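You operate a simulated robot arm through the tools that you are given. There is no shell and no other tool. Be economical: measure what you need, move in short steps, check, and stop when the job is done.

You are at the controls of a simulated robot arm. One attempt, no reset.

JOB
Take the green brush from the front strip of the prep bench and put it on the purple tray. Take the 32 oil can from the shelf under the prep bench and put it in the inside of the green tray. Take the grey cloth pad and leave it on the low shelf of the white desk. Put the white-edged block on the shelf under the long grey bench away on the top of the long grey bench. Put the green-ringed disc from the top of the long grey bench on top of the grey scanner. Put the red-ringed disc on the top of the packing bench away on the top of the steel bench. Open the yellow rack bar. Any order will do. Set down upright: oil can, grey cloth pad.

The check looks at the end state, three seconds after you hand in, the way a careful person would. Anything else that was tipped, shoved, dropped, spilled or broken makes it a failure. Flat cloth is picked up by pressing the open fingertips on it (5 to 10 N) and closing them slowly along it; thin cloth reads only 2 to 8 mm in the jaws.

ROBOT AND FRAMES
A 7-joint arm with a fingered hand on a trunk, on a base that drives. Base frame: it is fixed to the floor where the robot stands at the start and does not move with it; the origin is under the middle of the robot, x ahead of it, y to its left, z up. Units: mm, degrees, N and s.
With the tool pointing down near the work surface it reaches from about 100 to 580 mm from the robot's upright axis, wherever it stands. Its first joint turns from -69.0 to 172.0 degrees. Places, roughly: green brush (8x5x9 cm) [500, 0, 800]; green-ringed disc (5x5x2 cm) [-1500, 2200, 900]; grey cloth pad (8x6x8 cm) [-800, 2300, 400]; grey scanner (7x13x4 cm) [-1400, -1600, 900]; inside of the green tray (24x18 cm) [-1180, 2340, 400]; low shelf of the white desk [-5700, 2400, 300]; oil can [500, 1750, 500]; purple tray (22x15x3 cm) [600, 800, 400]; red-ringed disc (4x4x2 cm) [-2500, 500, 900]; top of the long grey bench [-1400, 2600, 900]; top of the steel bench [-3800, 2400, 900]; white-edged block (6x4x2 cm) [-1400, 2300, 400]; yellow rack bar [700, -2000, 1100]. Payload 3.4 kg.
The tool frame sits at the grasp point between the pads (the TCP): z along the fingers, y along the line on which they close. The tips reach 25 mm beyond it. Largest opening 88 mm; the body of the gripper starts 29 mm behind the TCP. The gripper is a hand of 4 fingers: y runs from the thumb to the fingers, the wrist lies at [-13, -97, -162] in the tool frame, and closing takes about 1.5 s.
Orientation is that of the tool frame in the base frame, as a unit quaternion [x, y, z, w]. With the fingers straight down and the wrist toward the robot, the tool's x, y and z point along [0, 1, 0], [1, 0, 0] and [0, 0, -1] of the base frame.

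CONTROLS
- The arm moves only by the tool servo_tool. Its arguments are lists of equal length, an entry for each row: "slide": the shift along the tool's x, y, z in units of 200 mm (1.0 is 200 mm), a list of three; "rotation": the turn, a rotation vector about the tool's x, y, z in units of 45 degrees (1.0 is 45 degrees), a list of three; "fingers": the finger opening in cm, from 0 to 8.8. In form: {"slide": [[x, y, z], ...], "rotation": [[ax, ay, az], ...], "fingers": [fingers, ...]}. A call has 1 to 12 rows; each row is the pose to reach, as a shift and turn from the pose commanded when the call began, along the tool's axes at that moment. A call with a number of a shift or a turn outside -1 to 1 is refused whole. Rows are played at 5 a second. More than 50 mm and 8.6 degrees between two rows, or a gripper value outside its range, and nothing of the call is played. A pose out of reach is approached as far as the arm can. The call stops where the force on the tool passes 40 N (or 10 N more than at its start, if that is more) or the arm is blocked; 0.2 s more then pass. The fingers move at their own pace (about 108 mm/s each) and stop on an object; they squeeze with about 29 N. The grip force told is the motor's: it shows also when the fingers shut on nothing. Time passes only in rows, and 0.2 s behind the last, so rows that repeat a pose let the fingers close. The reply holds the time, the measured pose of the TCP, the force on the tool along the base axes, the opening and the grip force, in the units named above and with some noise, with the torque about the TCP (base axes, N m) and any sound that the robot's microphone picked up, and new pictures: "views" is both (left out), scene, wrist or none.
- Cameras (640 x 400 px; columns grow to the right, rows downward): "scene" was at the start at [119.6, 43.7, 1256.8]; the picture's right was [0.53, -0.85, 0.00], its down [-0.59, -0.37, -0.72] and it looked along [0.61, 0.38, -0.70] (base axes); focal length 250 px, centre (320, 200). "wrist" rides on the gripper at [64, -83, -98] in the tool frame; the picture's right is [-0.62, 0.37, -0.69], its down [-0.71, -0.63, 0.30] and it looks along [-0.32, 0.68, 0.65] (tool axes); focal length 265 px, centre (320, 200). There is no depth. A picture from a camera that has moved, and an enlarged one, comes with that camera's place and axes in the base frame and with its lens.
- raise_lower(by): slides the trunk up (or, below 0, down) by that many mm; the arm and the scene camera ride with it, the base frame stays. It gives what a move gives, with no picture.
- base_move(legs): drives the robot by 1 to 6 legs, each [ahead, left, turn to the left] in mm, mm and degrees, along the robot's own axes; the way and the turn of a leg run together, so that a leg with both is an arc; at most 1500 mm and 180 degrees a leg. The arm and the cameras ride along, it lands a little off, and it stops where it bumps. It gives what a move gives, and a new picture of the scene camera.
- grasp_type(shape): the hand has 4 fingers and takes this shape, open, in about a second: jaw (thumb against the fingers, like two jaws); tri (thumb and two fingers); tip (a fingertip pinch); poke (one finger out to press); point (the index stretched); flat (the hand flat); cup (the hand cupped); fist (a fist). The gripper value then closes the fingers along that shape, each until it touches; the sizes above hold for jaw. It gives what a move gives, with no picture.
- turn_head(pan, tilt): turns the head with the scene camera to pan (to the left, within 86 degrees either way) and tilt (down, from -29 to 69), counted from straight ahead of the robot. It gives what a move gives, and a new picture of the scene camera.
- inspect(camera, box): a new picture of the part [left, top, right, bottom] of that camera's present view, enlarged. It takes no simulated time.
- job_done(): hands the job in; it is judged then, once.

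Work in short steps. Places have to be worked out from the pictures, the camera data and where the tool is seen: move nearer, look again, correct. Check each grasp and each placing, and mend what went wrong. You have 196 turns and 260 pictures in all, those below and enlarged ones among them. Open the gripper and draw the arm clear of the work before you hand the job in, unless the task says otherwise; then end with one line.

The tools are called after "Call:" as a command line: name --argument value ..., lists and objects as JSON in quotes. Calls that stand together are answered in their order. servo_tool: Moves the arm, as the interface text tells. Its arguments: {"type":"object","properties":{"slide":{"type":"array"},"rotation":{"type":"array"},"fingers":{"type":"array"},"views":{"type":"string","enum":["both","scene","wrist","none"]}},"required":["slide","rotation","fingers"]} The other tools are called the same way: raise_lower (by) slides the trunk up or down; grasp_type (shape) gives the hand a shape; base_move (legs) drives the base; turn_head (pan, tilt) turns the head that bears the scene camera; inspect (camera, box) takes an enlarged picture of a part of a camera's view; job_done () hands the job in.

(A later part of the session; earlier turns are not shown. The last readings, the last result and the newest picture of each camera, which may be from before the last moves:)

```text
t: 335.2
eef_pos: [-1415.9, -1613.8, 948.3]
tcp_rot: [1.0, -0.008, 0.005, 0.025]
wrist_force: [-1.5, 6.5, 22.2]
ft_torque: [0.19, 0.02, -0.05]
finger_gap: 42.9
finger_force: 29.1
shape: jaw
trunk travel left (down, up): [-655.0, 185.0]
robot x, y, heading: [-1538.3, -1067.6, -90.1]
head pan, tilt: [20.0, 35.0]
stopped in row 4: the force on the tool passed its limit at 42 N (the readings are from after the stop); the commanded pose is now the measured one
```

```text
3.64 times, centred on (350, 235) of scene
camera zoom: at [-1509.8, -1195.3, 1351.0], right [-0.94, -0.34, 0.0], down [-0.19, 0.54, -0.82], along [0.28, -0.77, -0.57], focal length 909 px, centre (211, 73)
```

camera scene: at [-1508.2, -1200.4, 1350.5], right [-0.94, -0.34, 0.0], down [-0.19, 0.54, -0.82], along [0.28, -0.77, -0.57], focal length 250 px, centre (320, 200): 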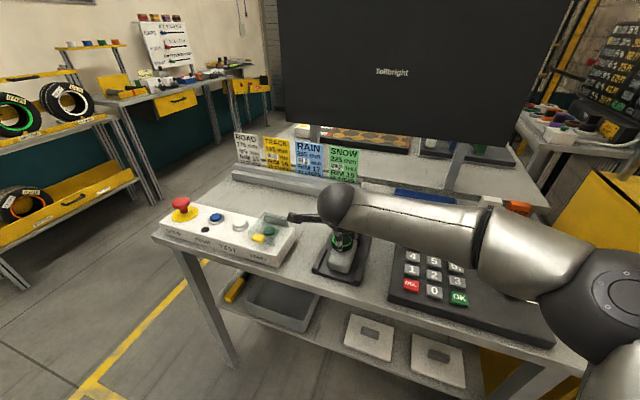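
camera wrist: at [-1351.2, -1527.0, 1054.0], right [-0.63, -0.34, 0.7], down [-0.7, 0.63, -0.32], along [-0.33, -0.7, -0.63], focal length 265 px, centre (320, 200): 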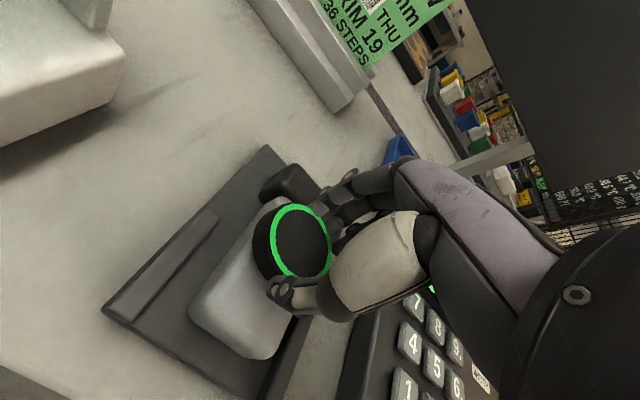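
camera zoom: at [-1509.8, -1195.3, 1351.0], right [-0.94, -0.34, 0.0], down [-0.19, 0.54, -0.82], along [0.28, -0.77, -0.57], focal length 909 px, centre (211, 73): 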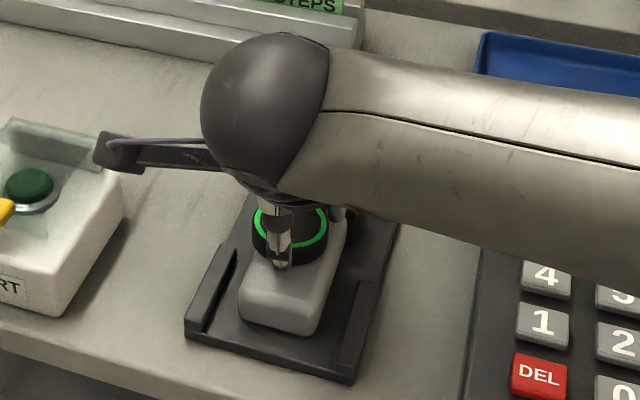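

The disc is toward the rear of the scanner, close to its dark end piece. I'll lift 10 mm, shift 14 mm toward me and lower again.

Call:
servo_tool --slide '[[0, 0, -0.06], [0, -0.07, -0.06], [0, -0.07, -0.03], [0, -0.07, -0.01], [0, -0.07, 0.005], [0, -0.07, 0.015]]' --rotation '[[0, 0, 0], [0, 0, 0], [0, 0, 0], [0, 0, 0], [0, 0, 0], [0, 0, 0]]' --fingers '[3, 3, 3, 3, 3, 3]' --views "wrist"

```text
t: 336.8
eef_pos: [-1415.8, -1602.7, 947.5]
tcp_rot: [1.0, -0.008, 0.008, 0.029]
wrist_force: [-1.1, 5.4, 21.8]
ft_torque: [0.15, 0.03, -0.05]
finger_gap: 42.6
finger_force: 28.2
shape: jaw
trunk travel left (down, up): [-655.0, 185.0]
robot x, y, heading: [-1537.5, -1069.6, -90.0]
head pan, tilt: [20.0, 35.0]
stopped in row 6: the force on the tool passed its limit at 41 N (the readings are from after the stop); the commanded pose is now the measured one
camera wrist: at [-1351.2, -1513.1, 1043.3], right [-0.64, -0.32, 0.7], down [-0.7, 0.62, -0.35], along [-0.33, -0.71, -0.62], focal length 265 px, centre (320, 200)
```

wrist: 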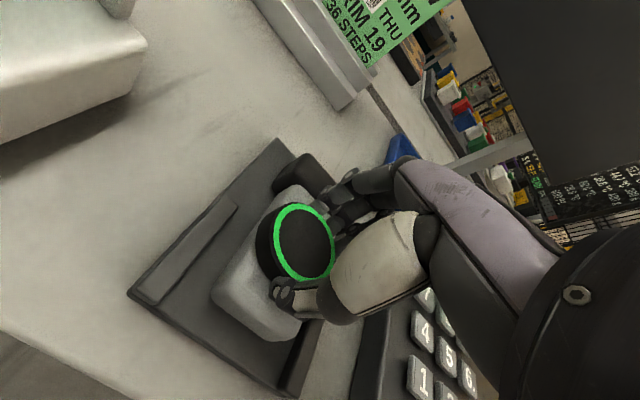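

Same contact height, so it rests on the scanner body, now centred. I'll relieve the pressure, open slowly and rise.

Call:
servo_tool --slide '[[0, 0, -0.015], [0, 0, -0.015], [0, 0, -0.015], [0, 0, -0.015], [0, 0, -0.015], [0, 0, -0.1], [0, 0, -0.3], [0, 0, -0.5]]' --rotation '[[0, 0, 0], [0, 0, 0], [0, 0, 0], [0, 0, 0], [0, 0, 0], [0, 0, 0], [0, 0, 0], [0, 0, 0]]' --fingers '[4.4, 5, 5.6, 6.2, 6.8, 7, 7, 7]' --views "both"

```text
t: 338.6
eef_pos: [-1415.5, -1600.1, 1040.8]
tcp_rot: [1.0, -0.008, 0.004, 0.023]
wrist_force: [-0.1, 0.2, 0.1]
ft_torque: [0.03, 0.01, -0.02]
finger_gap: 69.9
finger_force: 0.1
shape: jaw
trunk travel left (down, up): [-655.0, 185.0]
robot x, y, heading: [-1534.2, -1070.2, -90.2]
head pan, tilt: [20.0, 35.0]
camera scene: at [-1508.2, -1199.4, 1350.5], right [-0.94, -0.34, 0.0], down [-0.19, 0.54, -0.82], along [0.28, -0.77, -0.57], focal length 250 px, centre (320, 200)
camera wrist: at [-1351.5, -1512.0, 1137.2], right [-0.63, -0.32, 0.7], down [-0.7, 0.63, -0.34], along [-0.33, -0.71, -0.62], focal length 265 px, centre (320, 200)
```

scene: 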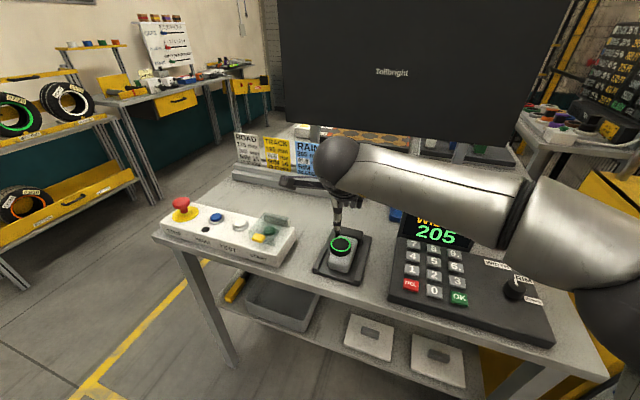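
wrist: 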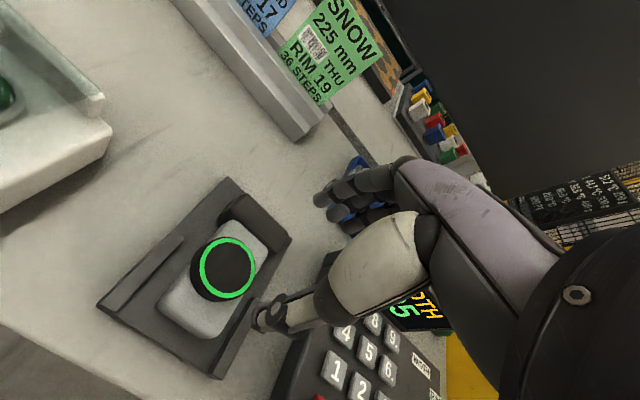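

The disc sits flat on the scanner. Last: the yellow rack bar. I'll back off, move to the aisle and face the rack (+x).

Call:
base_move --legs '[[-200, 0, 0], [0, 1400, 0], [900, 0, 0], [0, 0, 90]]'

Call:
turn_head --pan 25 --tilt 15

```text
t: 354.9
eef_pos: [379.5, -1631.5, 1041.8]
tcp_rot: [0.705, 0.709, 0.021, 0.013]
wrist_force: [0.0, 0.1, -1.0]
ft_torque: [0.03, 0.01, -0.01]
finger_gap: 69.9
finger_force: 0.0
shape: jaw
trunk travel left (down, up): [-655.0, 185.0]
robot x, y, heading: [-153.9, -1767.5, 1.0]
head pan, tilt: [20.0, 35.0]
camera scene: at [-18.8, -1733.0, 1350.5], right [0.36, -0.93, 0.0], down [-0.53, -0.21, -0.82], along [0.76, 0.3, -0.57], focal length 250 px, centre (320, 200)
```

scene: 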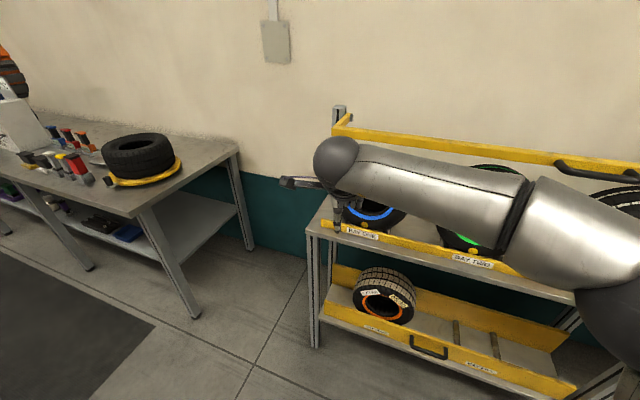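

```text
t: 355.7
eef_pos: [379.5, -1631.2, 1042.6]
tcp_rot: [0.704, 0.71, 0.021, 0.014]
wrist_force: [-0.2, 1.0, -0.4]
ft_torque: [-0.04, -0.02, 0.01]
finger_gap: 69.6
finger_force: 0.0
shape: jaw
trunk travel left (down, up): [-655.0, 185.0]
robot x, y, heading: [-153.0, -1764.5, 1.1]
head pan, tilt: [25.0, 15.0]
camera scene: at [-17.0, -1723.7, 1382.4], right [0.44, -0.9, 0.0], down [-0.23, -0.11, -0.97], along [0.87, 0.43, -0.26], focal length 250 px, centre (320, 200)
```

scene: 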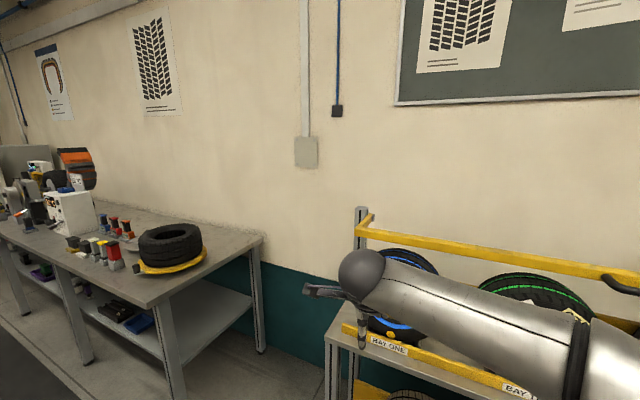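

The bar is a yellow U-frame in front of the tyres with a black handle. I'll strafe right and back a bit to see the handle and pivots without the arm in the way.

Call:
base_move --legs '[[-250, -600, -1]]'

Call:
turn_head --pan 30 --tilt 15

```text
t: 359.2
eef_pos: [141.8, -2233.8, 1042.1]
tcp_rot: [0.71, 0.704, 0.021, 0.013]
wrist_force: [-0.5, -1.3, 0.1]
ft_torque: [-0.04, 0.01, 0.01]
finger_gap: 69.7
finger_force: 0.0
shape: jaw
trunk travel left (down, up): [-655.0, 185.0]
robot x, y, heading: [-390.2, -2360.5, 0.1]
head pan, tilt: [25.0, 15.0]
camera scene: at [-256.1, -2318.5, 1382.5], right [0.43, -0.9, 0.0], down [-0.23, -0.11, -0.97], along [0.87, 0.41, -0.26], focal length 250 px, centre (320, 200)
```

scene: 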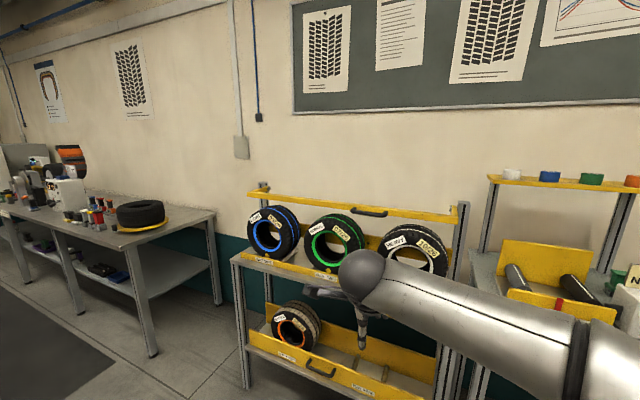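

```text
t: 359.9
eef_pos: [140.8, -2232.7, 1042.6]
tcp_rot: [0.71, 0.703, 0.021, 0.014]
wrist_force: [-0.6, -0.4, 0.4]
ft_torque: [0.0, -0.03, -0.01]
finger_gap: 69.7
finger_force: 0.0
shape: jaw
trunk travel left (down, up): [-655.0, 185.0]
robot x, y, heading: [-396.6, -2358.8, 0.3]
head pan, tilt: [30.0, 15.0]
camera scene: at [-259.6, -2310.8, 1382.5], right [0.5, -0.86, 0.0], down [-0.22, -0.13, -0.97], along [0.83, 0.49, -0.26], focal length 250 px, centre (320, 200)
```

scene: 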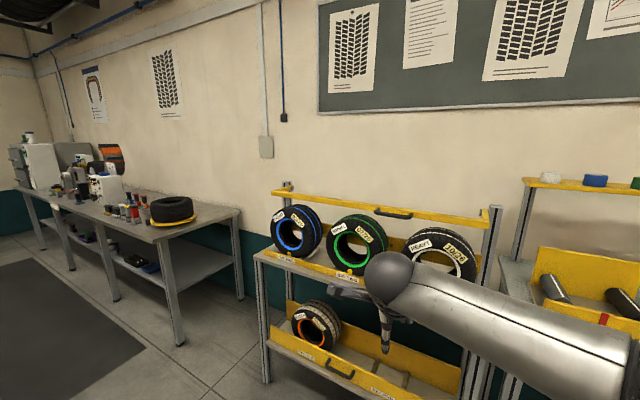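

Call:
inspect --camera "scene" --box '[260, 170, 520, 330]'

```text
2.46 times, centred on (390, 250) of scene
camera zoom: at [-259.6, -2310.8, 1382.5], right [0.5, -0.86, 0.0], down [-0.22, -0.13, -0.97], along [0.83, 0.49, -0.26], focal length 615 px, centre (148, 77)
```

zoom: 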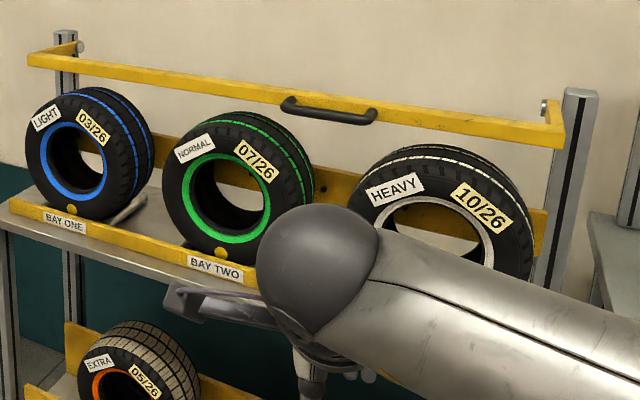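

The bar is a U-frame pivoted at the rear posts (≈x 772, z 1105). Its front bar is at x≈612, z≈1112, with the black handle at about (587, -2108, 1106). It should lift up. I'll raise the trunk and pitch the hand towards horizontal, fingers above and thumb below, to cage the handle.

Call:
raise_lower --by 180

Call:
servo_tool --slide '[[0, 0, 0], [0, 0, 0], [0, 0, 0], [0, 0, 0], [0, 0, 0], [0, 0, 0]]' --rotation '[[-0.167, 0, 0], [-0.333, 0, 0], [-0.5, 0, 0], [-0.667, 0, 0], [-0.833, 0, 0], [-1.0, 0, 0]]' --fingers '[7, 7, 7, 7, 7, 7]' --views "none"

Call:
servo_tool --slide '[[0, 0, 0], [0, 0, 0], [0, 0, 0], [0, 0, 0]]' --rotation '[[-0.167, 0, 0], [-0.333, 0, 0], [-0.5, 0, 0], [-0.667, 0, 0]]' --fingers '[7, 7, 7, 7]' --views "both"

```text
t: 361.9
eef_pos: [141.7, -2232.9, 1222.1]
tcp_rot: [0.711, 0.703, 0.021, 0.014]
wrist_force: [0.8, 0.0, -0.3]
ft_torque: [0.03, -0.02, -0.03]
finger_gap: 69.7
finger_force: 0.0
shape: jaw
trunk travel left (down, up): [-835.0, 5.0]
robot x, y, heading: [-391.3, -2357.1, 0.2]
head pan, tilt: [30.0, 15.0]
```

```text
t: 363.3
eef_pos: [142.0, -2232.0, 1221.4]
tcp_rot: [0.651, 0.642, 0.289, 0.285]
wrist_force: [0.3, 0.4, 0.0]
ft_torque: [0.01, 0.03, -0.03]
finger_gap: 69.9
finger_force: 0.1
shape: jaw
trunk travel left (down, up): [-835.0, 5.0]
robot x, y, heading: [-387.9, -2356.8, 0.2]
head pan, tilt: [30.0, 15.0]
```

```text
t: 364.3
eef_pos: [148.4, -2246.8, 1234.7]
tcp_rot: [0.571, 0.528, 0.451, 0.439]
wrist_force: [-0.3, 1.0, -1.1]
ft_torque: [0.02, 0.04, -0.01]
finger_gap: 69.7
finger_force: 0.0
shape: jaw
trunk travel left (down, up): [-835.0, 5.0]
robot x, y, heading: [-394.8, -2357.6, 0.0]
head pan, tilt: [30.0, 15.0]
camera scene: at [-259.0, -2311.5, 1562.5], right [0.5, -0.86, 0.0], down [-0.22, -0.13, -0.97], along [0.83, 0.49, -0.26], focal length 250 px, centre (320, 200)
camera wrist: at [37.7, -2174.4, 1176.9], right [-0.62, -0.62, 0.47], down [0.14, -0.68, -0.72], along [0.77, -0.38, 0.52], focal length 265 px, centre (320, 200)
```

scene: 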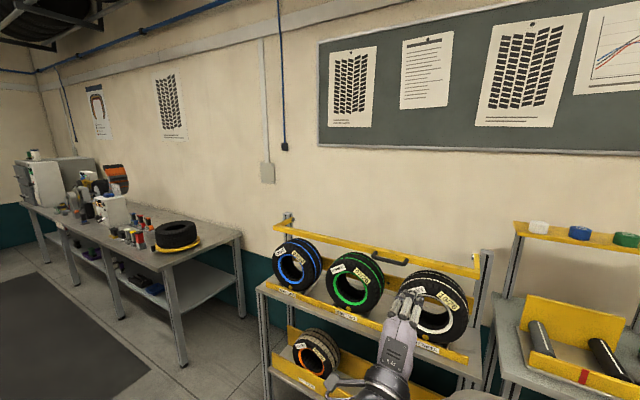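
wrist: 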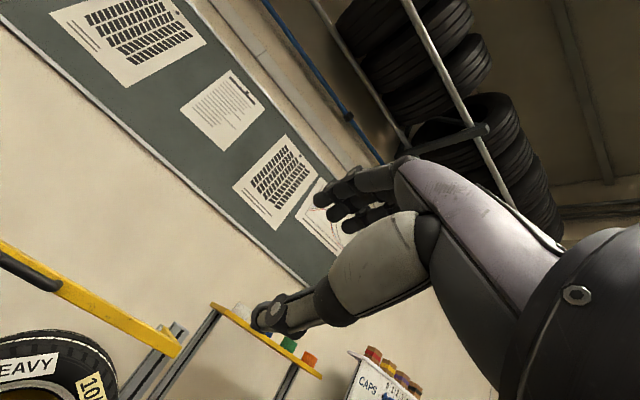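

Call:
inspect --camera "scene" --box '[270, 200, 510, 350]'

```text
2.67 times, centred on (390, 275) of scene
camera zoom: at [-259.0, -2311.5, 1562.5], right [0.5, -0.86, 0.0], down [-0.22, -0.13, -0.97], along [0.83, 0.49, -0.26], focal length 666 px, centre (133, 0)
```

zoom: 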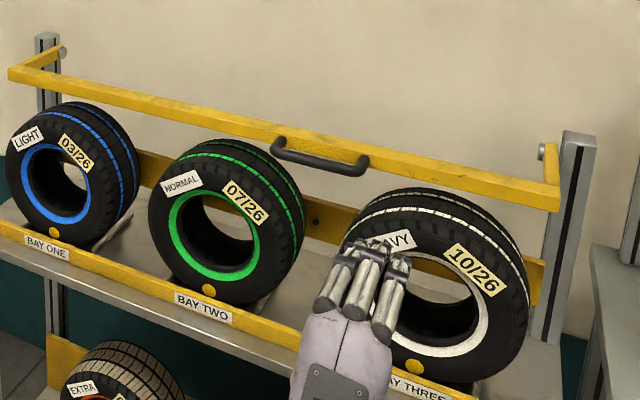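

I now have a good view. I'll test the arm's range by retracting the hand (about 200 mm back and 140 mm down) in free air before approaching.

Call:
servo_tool --slide '[[0, -0.156, -0.131], [0, -0.312, -0.262], [0, -0.468, -0.393], [0, -0.623, -0.523], [0, -0.779, -0.654], [0, -0.935, -0.785]]' --rotation '[[0, 0, 0], [0, 0, 0], [0, 0, 0], [0, 0, 0], [0, 0, 0], [0, 0, 0]]' --fingers '[7, 7, 7, 7, 7, 7]' --views "scene"

```text
t: 365.7
eef_pos: [76.0, -2247.7, 1169.0]
tcp_rot: [0.573, 0.53, 0.442, 0.441]
wrist_force: [-0.2, -0.1, 0.4]
ft_torque: [0.0, 0.03, 0.01]
finger_gap: 69.8
finger_force: 0.0
shape: jaw
out of reach, approached as far as the arm can: row 3, 4, 5, 6
trunk travel left (down, up): [-835.0, 5.0]
robot x, y, heading: [-390.6, -2358.0, 0.2]
head pan, tilt: [30.0, 15.0]
camera scene: at [-259.8, -2311.0, 1562.5], right [0.5, -0.86, 0.0], down [-0.22, -0.13, -0.97], along [0.83, 0.49, -0.26], focal length 250 px, centre (320, 200)
```

scene: 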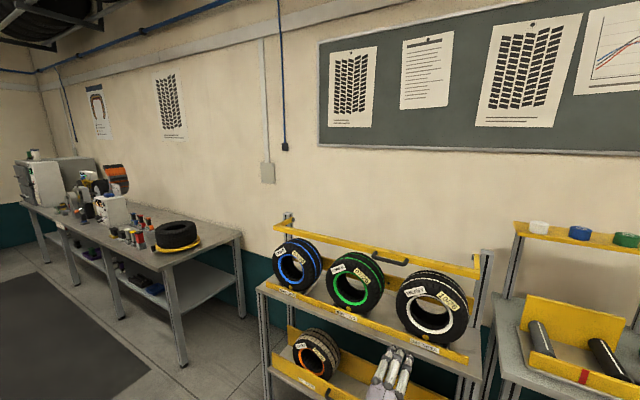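

A horizontal hand can't retract that far, so I'll do the lift with trunk and base motion. I'll lower the trunk 180 mm for range, level the hand a bit more, and line up in y.

Call:
raise_lower --by -180

Call:
servo_tool --slide '[[0, 0.1, 0.05], [0, 0.2, 0.1]]' --rotation '[[-0.1, 0, 0], [-0.2, 0, 0]]' --fingers '[7, 7]' --views "none"

Call:
base_move --legs '[[200, 150, 0]]'

Call:
inspect --camera "wrist" --box '[0, 0, 640, 400]'

```text
t: 367.7
eef_pos: [75.4, -2247.2, 989.0]
tcp_rot: [0.574, 0.532, 0.442, 0.439]
wrist_force: [0.3, 0.4, 0.4]
ft_torque: [0.0, 0.01, -0.01]
finger_gap: 70.0
finger_force: 0.1
shape: jaw
trunk travel left (down, up): [-655.0, 185.0]
robot x, y, heading: [-388.2, -2359.8, 0.3]
head pan, tilt: [30.0, 15.0]
```

```text
t: 368.3
eef_pos: [103.8, -2250.6, 1031.0]
tcp_rot: [0.537, 0.49, 0.488, 0.483]
wrist_force: [0.2, 0.3, 0.5]
ft_torque: [0.0, -0.02, 0.0]
finger_gap: 69.8
finger_force: 0.0
shape: jaw
trunk travel left (down, up): [-655.0, 185.0]
robot x, y, heading: [-386.5, -2357.9, -0.0]
head pan, tilt: [30.0, 15.0]
```

```text
t: 370.1
eef_pos: [305.7, -2101.5, 1024.2]
tcp_rot: [0.537, 0.495, 0.483, 0.483]
wrist_force: [1.1, 0.5, 1.0]
ft_torque: [-0.03, -0.02, 0.02]
finger_gap: 69.9
finger_force: 0.0
shape: jaw
trunk travel left (down, up): [-655.0, 185.0]
robot x, y, heading: [-194.5, -2210.1, 0.1]
head pan, tilt: [30.0, 15.0]
camera scene: at [-59.2, -2161.3, 1382.4], right [0.5, -0.86, 0.0], down [-0.22, -0.13, -0.97], along [0.84, 0.49, -0.26], focal length 250 px, centre (320, 200)
```

scene: 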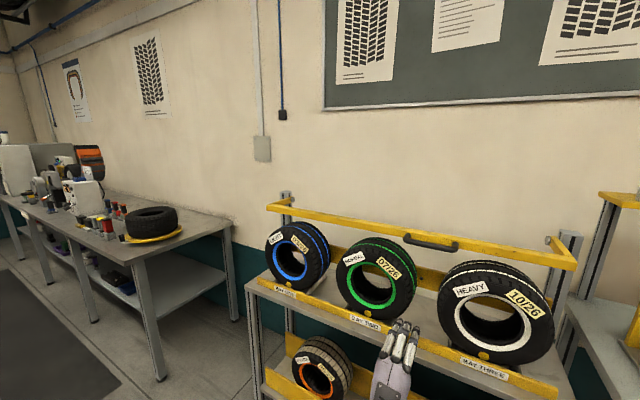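

```text
1.00 times, centred on (320, 200) of wrist (not enlarged: the box is as wide or as high as the picture)
camera zoom: at [204.2, -2028.4, 950.6], right [-0.69, -0.61, 0.39], down [0.23, -0.7, -0.68], along [0.68, -0.38, 0.62], focal length 265 px, centre (320, 200)
```

zoom: 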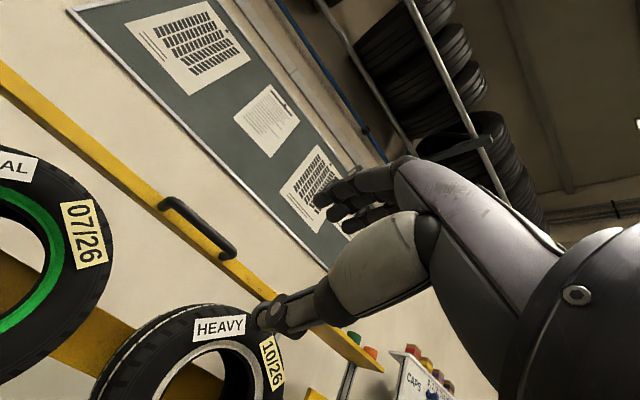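

The handle is at (621, -2103, 1098) and the hand is level. I'll raise 74 mm to handle height and drive in most of the way.

Call:
raise_lower --by 72

Call:
base_move --legs '[[240, 0, 0]]'

Call:
inspect --camera "wrist" --box '[0, 0, 640, 400]'

```text
t: 371.2
eef_pos: [304.8, -2104.3, 1097.4]
tcp_rot: [0.541, 0.492, 0.482, 0.483]
wrist_force: [0.2, -0.3, 0.3]
ft_torque: [0.03, 0.0, 0.02]
finger_gap: 69.8
finger_force: 0.0
shape: jaw
trunk travel left (down, up): [-727.0, 113.0]
robot x, y, heading: [-191.3, -2209.0, 0.2]
head pan, tilt: [30.0, 15.0]
```

```text
t: 373.0
eef_pos: [547.4, -2102.1, 1096.7]
tcp_rot: [0.541, 0.492, 0.482, 0.482]
wrist_force: [-0.3, -0.1, -0.8]
ft_torque: [-0.03, -0.01, -0.02]
finger_gap: 69.7
finger_force: 0.2
shape: jaw
trunk travel left (down, up): [-727.0, 113.0]
robot x, y, heading: [50.2, -2208.1, 0.3]
head pan, tilt: [30.0, 15.0]
camera scene: at [181.5, -2160.8, 1454.4], right [0.5, -0.86, 0.0], down [-0.22, -0.13, -0.97], along [0.83, 0.49, -0.26], focal length 250 px, centre (320, 200)
```

scene: 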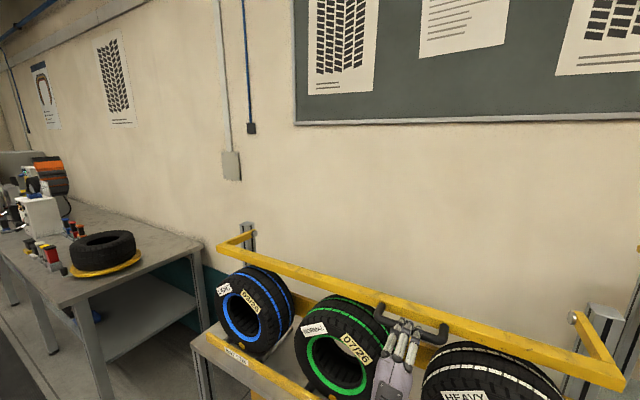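

```text
1.00 times, centred on (320, 200) of wrist (not enlarged: the box is as wide or as high as the picture)
camera zoom: at [446.6, -2028.7, 1024.4], right [-0.7, -0.6, 0.39], down [0.23, -0.7, -0.68], along [0.68, -0.39, 0.62], focal length 265 px, centre (320, 200)
```

zoom: 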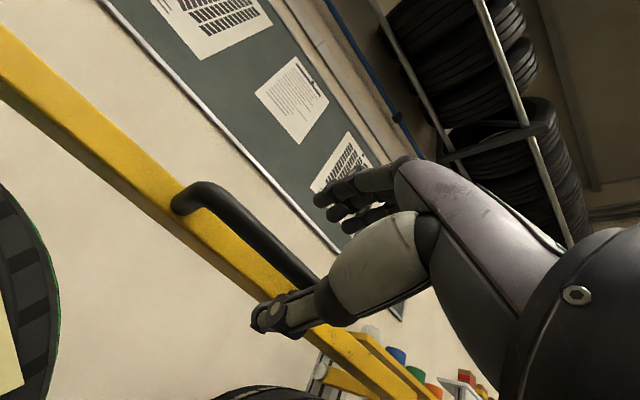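

The handle lies between finger and thumb heights. I'll advance the last 65 mm.

Call:
base_move --legs '[[66, 0, 0]]'

Call:
inspect --camera "wrist" --box '[0, 0, 640, 400]'

```text
t: 374.0
eef_pos: [615.5, -2102.9, 1096.8]
tcp_rot: [0.54, 0.492, 0.483, 0.482]
wrist_force: [0.1, 0.3, -0.3]
ft_torque: [0.02, 0.0, -0.04]
finger_gap: 70.0
finger_force: 0.0
shape: jaw
trunk travel left (down, up): [-727.0, 113.0]
robot x, y, heading: [116.4, -2209.5, 0.3]
head pan, tilt: [30.0, 15.0]
camera scene: at [249.3, -2160.6, 1454.4], right [0.5, -0.86, 0.0], down [-0.22, -0.13, -0.97], along [0.83, 0.49, -0.26], focal length 250 px, centre (320, 200)
```

scene: 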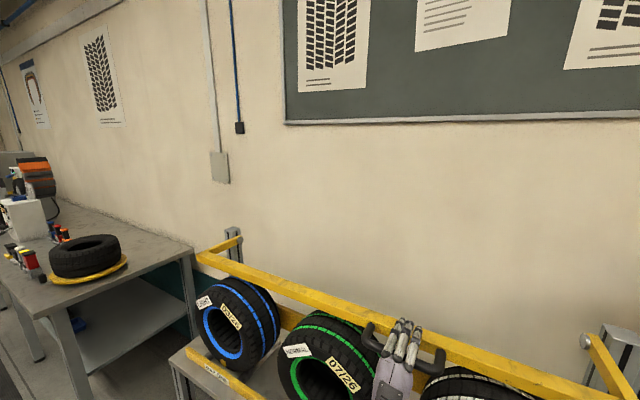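

```text
1.00 times, centred on (320, 200) of wrist (not enlarged: the box is as wide or as high as the picture)
camera zoom: at [514.6, -2029.0, 1024.4], right [-0.7, -0.6, 0.39], down [0.22, -0.7, -0.68], along [0.68, -0.39, 0.62], focal length 265 px, centre (320, 200)
```

zoom: 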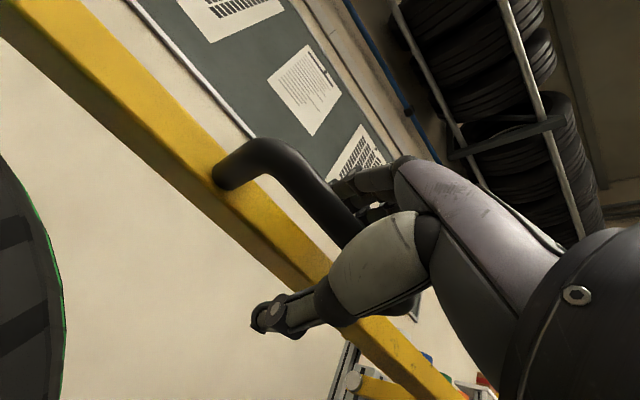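

The handle is between my fingers and thumb. I'll close on it.

Call:
servo_tool --slide '[[0, 0, 0], [0, 0, 0], [0, 0, 0], [0, 0, 0], [0, 0, 0]]' --rotation '[[0, 0, 0], [0, 0, 0], [0, 0, 0], [0, 0, 0], [0, 0, 0]]' --fingers '[5, 3, 1, 1, 1]' --views "wrist"

```text
t: 375.2
eef_pos: [613.6, -2103.9, 1097.8]
tcp_rot: [0.542, 0.491, 0.482, 0.482]
wrist_force: [-1.4, 0.1, 0.8]
ft_torque: [-0.03, 0.01, 0.04]
finger_gap: 10.2
finger_force: 0.1
shape: jaw
trunk travel left (down, up): [-727.0, 113.0]
robot x, y, heading: [118.0, -2210.8, 0.2]
head pan, tilt: [30.0, 15.0]
camera wrist: at [513.5, -2029.3, 1025.1], right [-0.7, -0.6, 0.38], down [0.22, -0.69, -0.68], along [0.68, -0.39, 0.62], focal length 265 px, centre (320, 200)
```

wrist: 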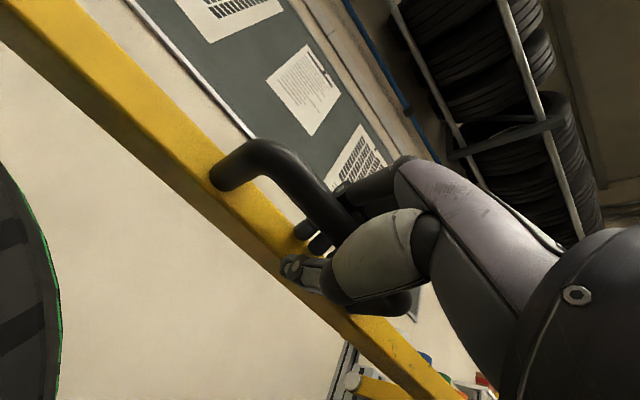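

The handle is hooked inside my closed fingers, not squeezed — a good cage. I'll lift along the arc to about 45° while pitching the hand.

Call:
servo_tool --slide '[[0, 0.111, 0.007], [0, 0.22, 0.029], [0, 0.325, 0.065], [0, 0.425, 0.114], [0, 0.5175, 0.1756], [0, 0.601, 0.249]]' --rotation '[[0.167, 0, 0], [0.333, 0, 0], [0.5, 0, 0], [0.667, 0, 0], [0.833, 0, 0], [1.0, 0, 0]]' --fingers '[1, 1, 1, 1, 1, 1]' --views "both"

```text
t: 376.6
eef_pos: [667.1, -2108.6, 1216.6]
tcp_rot: [0.683, 0.639, 0.259, 0.239]
wrist_force: [-9.5, 7.5, -0.7]
ft_torque: [-0.05, -0.07, -0.01]
finger_gap: 18.1
finger_force: 29.2
shape: jaw
trunk travel left (down, up): [-727.0, 113.0]
robot x, y, heading: [117.7, -2209.6, -0.1]
head pan, tilt: [30.0, 15.0]
camera scene: at [244.1, -2158.0, 1454.8], right [0.5, -0.86, 0.0], down [-0.22, -0.13, -0.97], along [0.84, 0.49, -0.26], focal length 250 px, centre (320, 200)
camera wrist: at [542.4, -2038.1, 1239.0], right [-0.21, -0.65, 0.73], down [-0.31, -0.67, -0.68], along [0.93, -0.37, -0.06], focal length 265 px, centre (320, 200)
```

scene: 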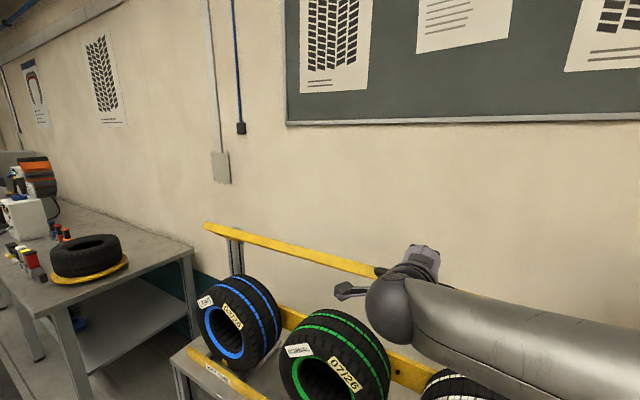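
wrist: 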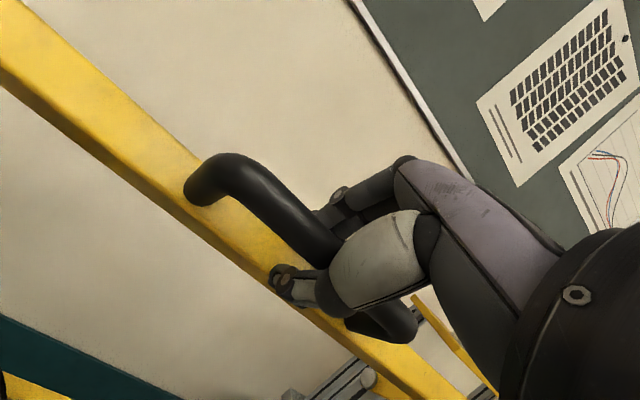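

The bar swings up nicely to about 45°. I'll continue along the arc to about 75°.

Call:
servo_tool --slide '[[0, 0.112, 0.007], [0, 0.222, 0.029], [0, 0.329, 0.065], [0, 0.43, 0.115]]' --rotation '[[0.167, 0, 0], [0.333, 0, 0], [0.5, 0, 0], [0.667, 0, 0]]' --fingers '[1, 1, 1, 1]' --views "both"

```text
t: 377.6
eef_pos: [736.5, -2110.3, 1260.9]
tcp_rot: [0.722, 0.682, 0.095, 0.069]
wrist_force: [-13.6, 14.9, 24.9]
ft_torque: [0.13, 0.42, 0.04]
finger_gap: 18.5
finger_force: 28.9
shape: jaw
trunk travel left (down, up): [-727.0, 113.0]
robot x, y, heading: [118.2, -2204.3, -0.0]
head pan, tilt: [30.0, 15.0]
camera scene: at [236.4, -2155.6, 1455.7], right [0.5, -0.86, 0.01], down [-0.22, -0.13, -0.97], along [0.84, 0.49, -0.25], focal length 250 px, centre (320, 200)
camera wrist: at [636.4, -2042.7, 1340.9], right [0.16, -0.66, 0.73], down [-0.58, -0.67, -0.47], along [0.8, -0.35, -0.49], focal length 265 px, centre (320, 200)
```

scene: 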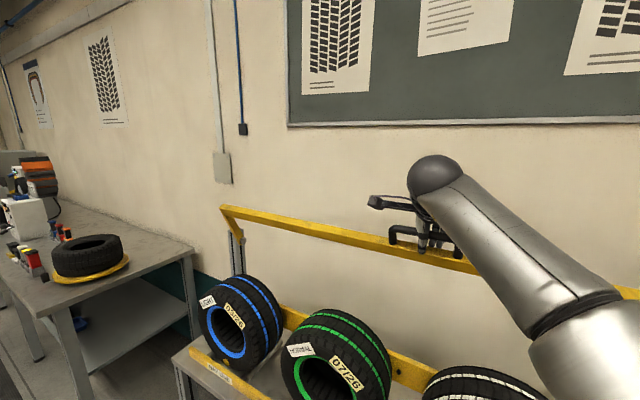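
wrist: 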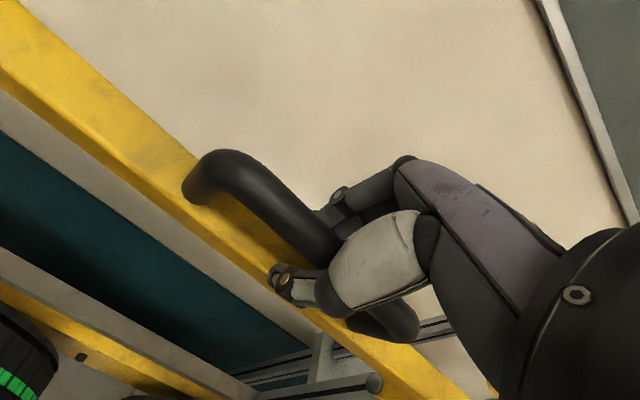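

The bar is at about 75°, and the force says the true radius is slightly larger. I'll ease outward, then push forward with the base, since the arc here is almost pure +x.

Call:
servo_tool --slide '[[0.03, 0, -0.03], [0.03, 0, -0.03]]' --rotation '[[0, 0, 0], [0, 0, 0]]' --fingers '[1.5, 1.5]' --views "none"

Call:
base_move --legs '[[45, 0, 0]]'

```text
t: 378.2
eef_pos: [736.7, -2109.9, 1261.2]
tcp_rot: [0.723, 0.683, 0.086, 0.057]
wrist_force: [-9.6, 12.0, 24.1]
ft_torque: [-0.04, -0.25, 0.05]
finger_gap: 18.8
finger_force: 28.7
shape: jaw
out of reach, approached as far as the arm can: row 1, 2
trunk travel left (down, up): [-727.0, 113.0]
robot x, y, heading: [119.0, -2211.2, 0.4]
head pan, tilt: [30.0, 15.0]
```

```text
t: 379.1
eef_pos: [759.1, -2109.5, 1269.7]
tcp_rot: [0.721, 0.683, 0.096, 0.058]
wrist_force: [-8.2, 5.5, 23.9]
ft_torque: [0.17, 0.52, 0.1]
finger_gap: 17.5
finger_force: 28.9
shape: jaw
trunk travel left (down, up): [-727.0, 113.0]
robot x, y, heading: [139.3, -2207.9, 0.2]
head pan, tilt: [30.0, 15.0]
stopped in leg 1: the force on the tool passed its limit at 48 N (the readings are from after the stop); the commanded pose is now the measured one
camera scene: at [262.2, -2159.7, 1455.0], right [0.5, -0.86, 0.0], down [-0.22, -0.13, -0.97], along [0.84, 0.49, -0.25], focal length 250 px, centre (320, 200)
```

scene: 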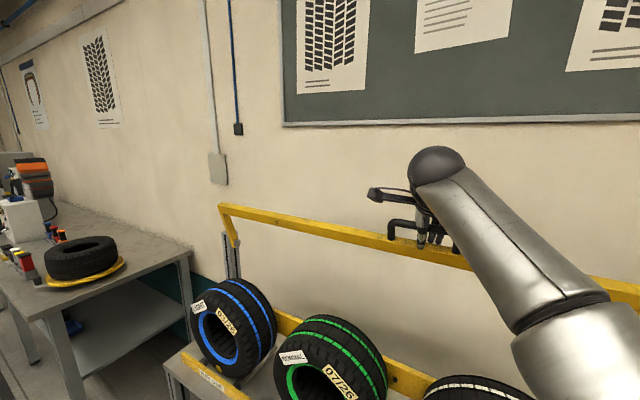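

I'll raise the trunk slightly to relieve the vertical load, then nudge forward again.

Call:
raise_lower --by 12

Call:
base_move --legs '[[35, 3, 0]]'

```text
t: 379.7
eef_pos: [766.4, -2109.2, 1273.9]
tcp_rot: [0.722, 0.684, 0.089, 0.055]
wrist_force: [-5.2, 2.3, -6.1]
ft_torque: [0.11, 0.22, 0.09]
finger_gap: 15.5
finger_force: 29.0
shape: jaw
trunk travel left (down, up): [-739.0, 101.0]
robot x, y, heading: [142.9, -2206.1, 0.3]
head pan, tilt: [30.0, 15.0]
```

```text
t: 380.5
eef_pos: [802.5, -2110.0, 1275.6]
tcp_rot: [0.723, 0.683, 0.091, 0.055]
wrist_force: [0.2, 0.0, -0.2]
ft_torque: [0.0, 0.03, -0.01]
finger_gap: 12.3
finger_force: 28.8
shape: jaw
trunk travel left (down, up): [-739.0, 101.0]
robot x, y, heading: [174.1, -2205.2, 0.5]
head pan, tilt: [30.0, 15.0]
camera scene: at [305.3, -2157.3, 1466.5], right [0.5, -0.86, 0.0], down [-0.22, -0.13, -0.97], along [0.83, 0.49, -0.26], focal length 250 px, centre (320, 200)
```

scene: 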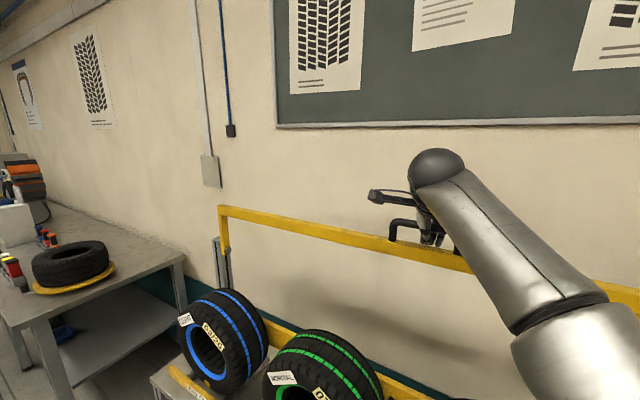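

Call:
inspect --camera "wrist" --box '[0, 0, 640, 400]'

Call:
inspect --camera "scene" --box '[200, 160, 480, 340]'

```text
1.00 times, centred on (320, 200) of wrist (not enlarged: the box is as wide or as high as the picture)
camera zoom: at [702.7, -2043.6, 1358.6], right [0.18, -0.67, 0.72], down [-0.59, -0.66, -0.47], along [0.79, -0.34, -0.52], focal length 265 px, centre (320, 200)
```

zoom: 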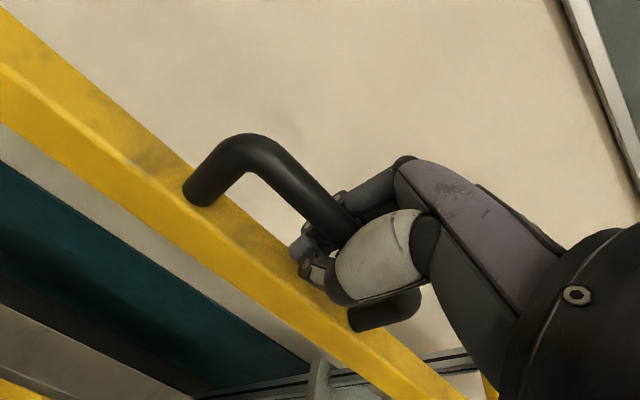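

```text
2.22 times, centred on (340, 250) of scene
camera zoom: at [305.3, -2157.3, 1466.5], right [0.5, -0.86, 0.0], down [-0.22, -0.13, -0.97], along [0.83, 0.49, -0.26], focal length 555 px, centre (276, 89)
```

zoom: 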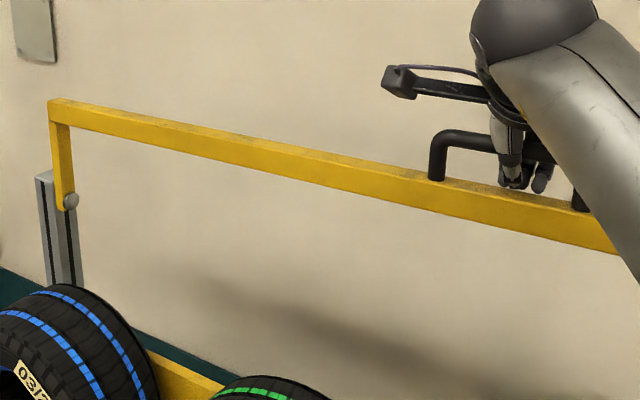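

The bar now stands vertical with the handle on top. I'll push on a little to find whether it rests at a stop.

Call:
base_move --legs '[[30, 0, 0]]'

Call:
inspect --camera "scene" --box '[180, 160, 460, 340]'

```text
t: 381.4
eef_pos: [830.7, -2109.9, 1274.8]
tcp_rot: [0.723, 0.683, 0.092, 0.056]
wrist_force: [0.7, 0.0, 0.7]
ft_torque: [-0.01, 0.01, 0.0]
finger_gap: 12.2
finger_force: 28.9
shape: jaw
trunk travel left (down, up): [-739.0, 101.0]
robot x, y, heading: [207.5, -2199.6, 0.2]
head pan, tilt: [30.0, 15.0]
camera scene: at [335.6, -2157.2, 1466.5], right [0.5, -0.86, 0.0], down [-0.22, -0.13, -0.97], along [0.83, 0.49, -0.26], focal length 250 px, centre (320, 200)
```

scene: 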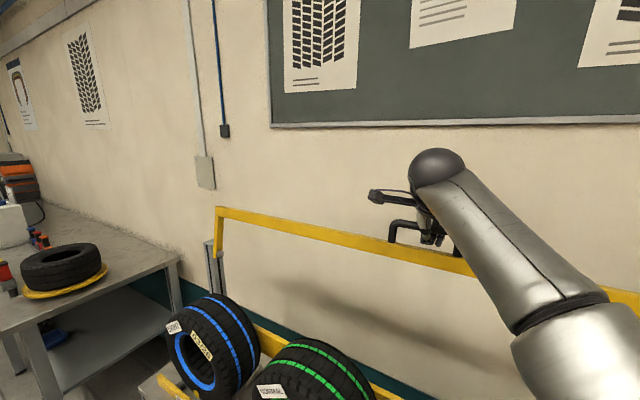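

```text
2.22 times, centred on (320, 250) of scene
camera zoom: at [335.6, -2157.2, 1466.5], right [0.5, -0.86, 0.0], down [-0.22, -0.13, -0.97], along [0.83, 0.49, -0.26], focal length 555 px, centre (320, 89)
```

zoom: 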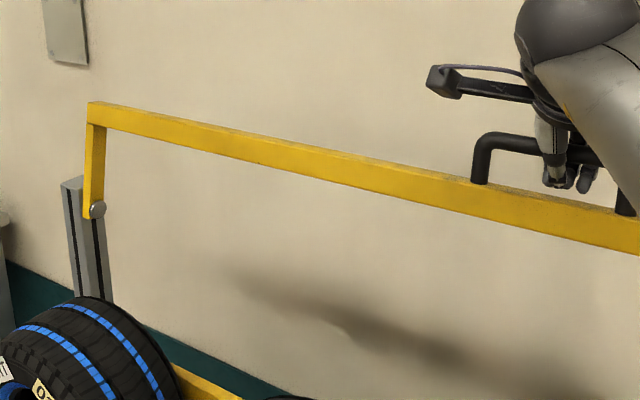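

The bar is just past vertical (~93°). One more push to look for the stop.

Call:
base_move --legs '[[35, 0, 0]]'

Call:
inspect --camera "scene" --box '[160, 160, 440, 340]'

```text
t: 382.3
eef_pos: [843.8, -2106.4, 1276.2]
tcp_rot: [0.72, 0.686, 0.085, 0.054]
wrist_force: [-26.2, -5.5, -5.5]
ft_torque: [0.08, -0.3, 0.05]
finger_gap: 15.4
finger_force: 29.1
shape: jaw
trunk travel left (down, up): [-739.0, 101.0]
robot x, y, heading: [231.5, -2203.3, 0.4]
head pan, tilt: [30.0, 15.0]
stopped in leg 1: the force on the tool passed its limit at 48 N (the readings are from after the stop); the commanded pose is now the measured one
camera scene: at [350.7, -2159.7, 1467.6], right [0.5, -0.86, 0.0], down [-0.22, -0.13, -0.97], along [0.84, 0.49, -0.25], focal length 250 px, centre (320, 200)
```

scene: 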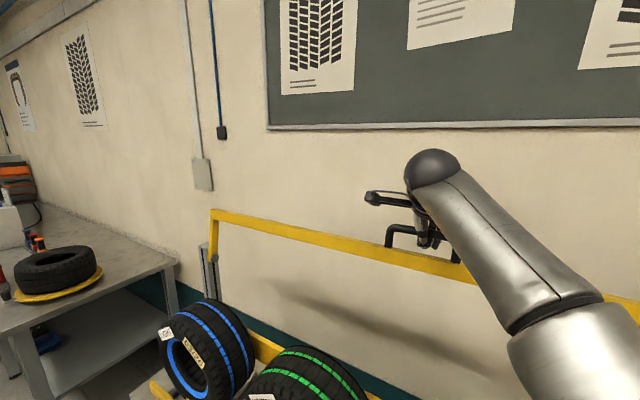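

```text
2.22 times, centred on (300, 250) of scene
camera zoom: at [350.7, -2159.7, 1467.6], right [0.5, -0.86, 0.0], down [-0.22, -0.13, -0.97], along [0.84, 0.49, -0.25], focal length 555 px, centre (364, 89)
```

zoom: 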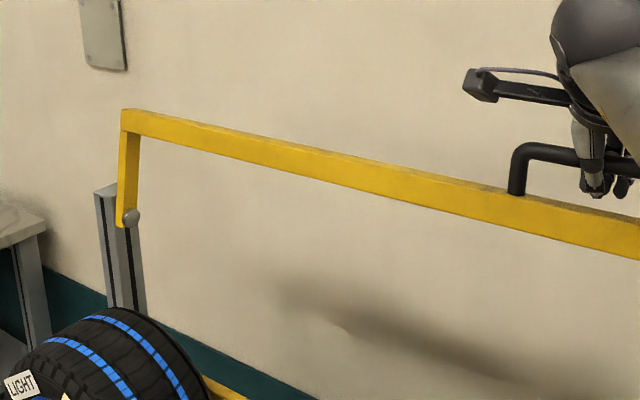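

It's at its end stop, past vertical. I'll back off slightly, open the fingers and rise straight off the handle.

Call:
base_move --legs '[[-15, 0, 0]]'

Call:
servo_tool --slide '[[0, 0, 0], [0, 0, 0], [0, 0, 0], [0, 0, 0]]' --rotation '[[0, 0, 0], [0, 0, 0], [0, 0, 0], [0, 0, 0]]' --fingers '[4, 6, 8, 8]' --views "both"

```text
t: 383.0
eef_pos: [838.7, -2105.5, 1272.8]
tcp_rot: [0.721, 0.686, 0.085, 0.053]
wrist_force: [-1.2, 0.3, -1.5]
ft_torque: [-0.01, -0.03, 0.0]
finger_gap: 13.0
finger_force: 29.6
shape: jaw
trunk travel left (down, up): [-739.0, 101.0]
robot x, y, heading: [218.5, -2203.8, 0.2]
head pan, tilt: [30.0, 15.0]
camera scene: at [345.3, -2157.2, 1466.6], right [0.5, -0.86, 0.0], down [-0.22, -0.13, -0.97], along [0.83, 0.49, -0.26], focal length 250 px, centre (320, 200)
```

scene: 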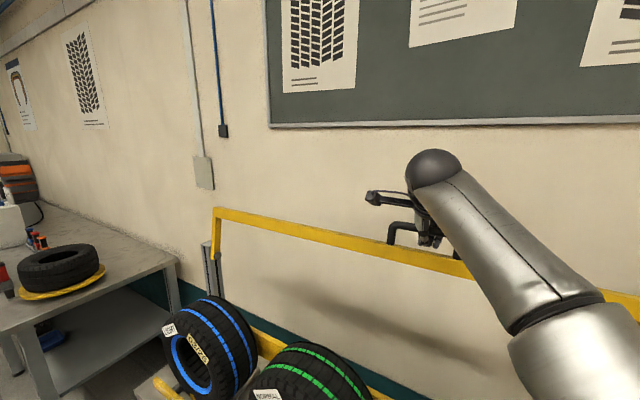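

```text
t: 384.0
eef_pos: [838.2, -2108.1, 1275.8]
tcp_rot: [0.722, 0.685, 0.088, 0.053]
wrist_force: [9.5, -2.8, 26.0]
ft_torque: [0.18, -0.17, -0.06]
finger_gap: 46.1
finger_force: 0.0
shape: jaw
trunk travel left (down, up): [-739.0, 101.0]
robot x, y, heading: [216.2, -2201.0, 0.4]
head pan, tilt: [30.0, 15.0]
camera scene: at [344.9, -2159.1, 1467.0], right [0.5, -0.86, 0.0], down [-0.22, -0.13, -0.97], along [0.83, 0.49, -0.26], focal length 250 px, centre (320, 200)
camera wrist: at [740.1, -2042.9, 1359.4], right [0.19, -0.67, 0.72], down [-0.59, -0.66, -0.46], along [0.78, -0.33, -0.52], focal length 265 px, centre (320, 200)
```

scene: 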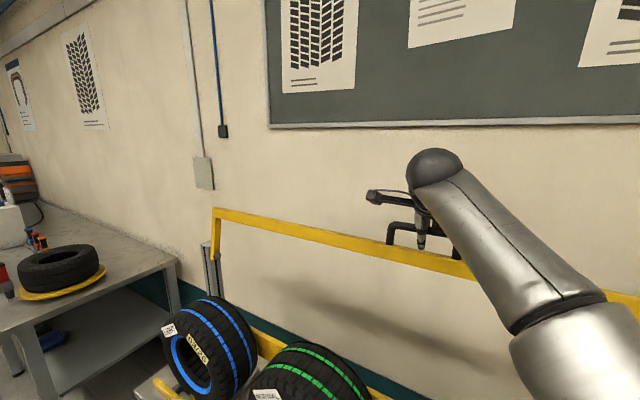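
wrist: 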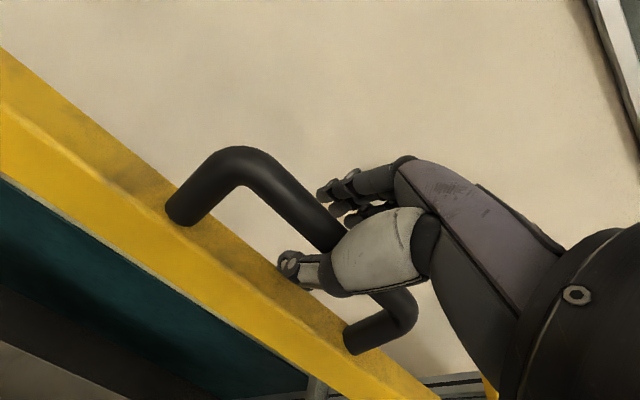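

Now raise the hand off the handle with the trunk.

Call:
raise_lower --by 95

Call:
inspect --camera "wrist" --box '[0, 0, 640, 400]'

```text
t: 385.3
eef_pos: [839.2, -2105.2, 1366.5]
tcp_rot: [0.721, 0.686, 0.085, 0.052]
wrist_force: [0.3, 0.5, 0.2]
ft_torque: [-0.02, 0.01, 0.01]
finger_gap: 79.8
finger_force: 0.2
shape: jaw
trunk travel left (down, up): [-834.0, 6.0]
robot x, y, heading: [213.3, -2209.0, 0.1]
head pan, tilt: [30.0, 15.0]
```

```text
1.00 times, centred on (320, 200) of wrist (not enlarged: the box is as wide or as high as the picture)
camera zoom: at [741.7, -2040.1, 1451.1], right [0.2, -0.67, 0.72], down [-0.59, -0.67, -0.45], along [0.78, -0.33, -0.53], focal length 265 px, centre (320, 200)
```

zoom: 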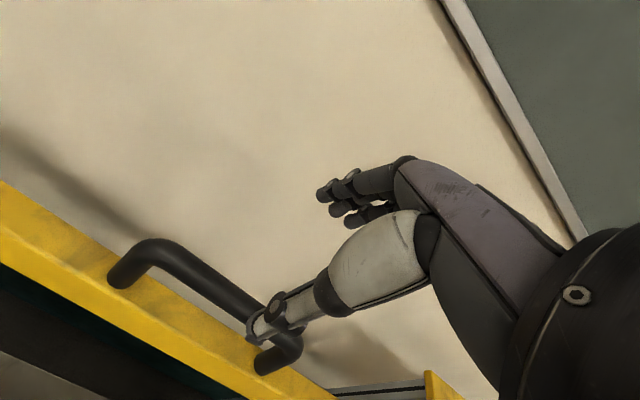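

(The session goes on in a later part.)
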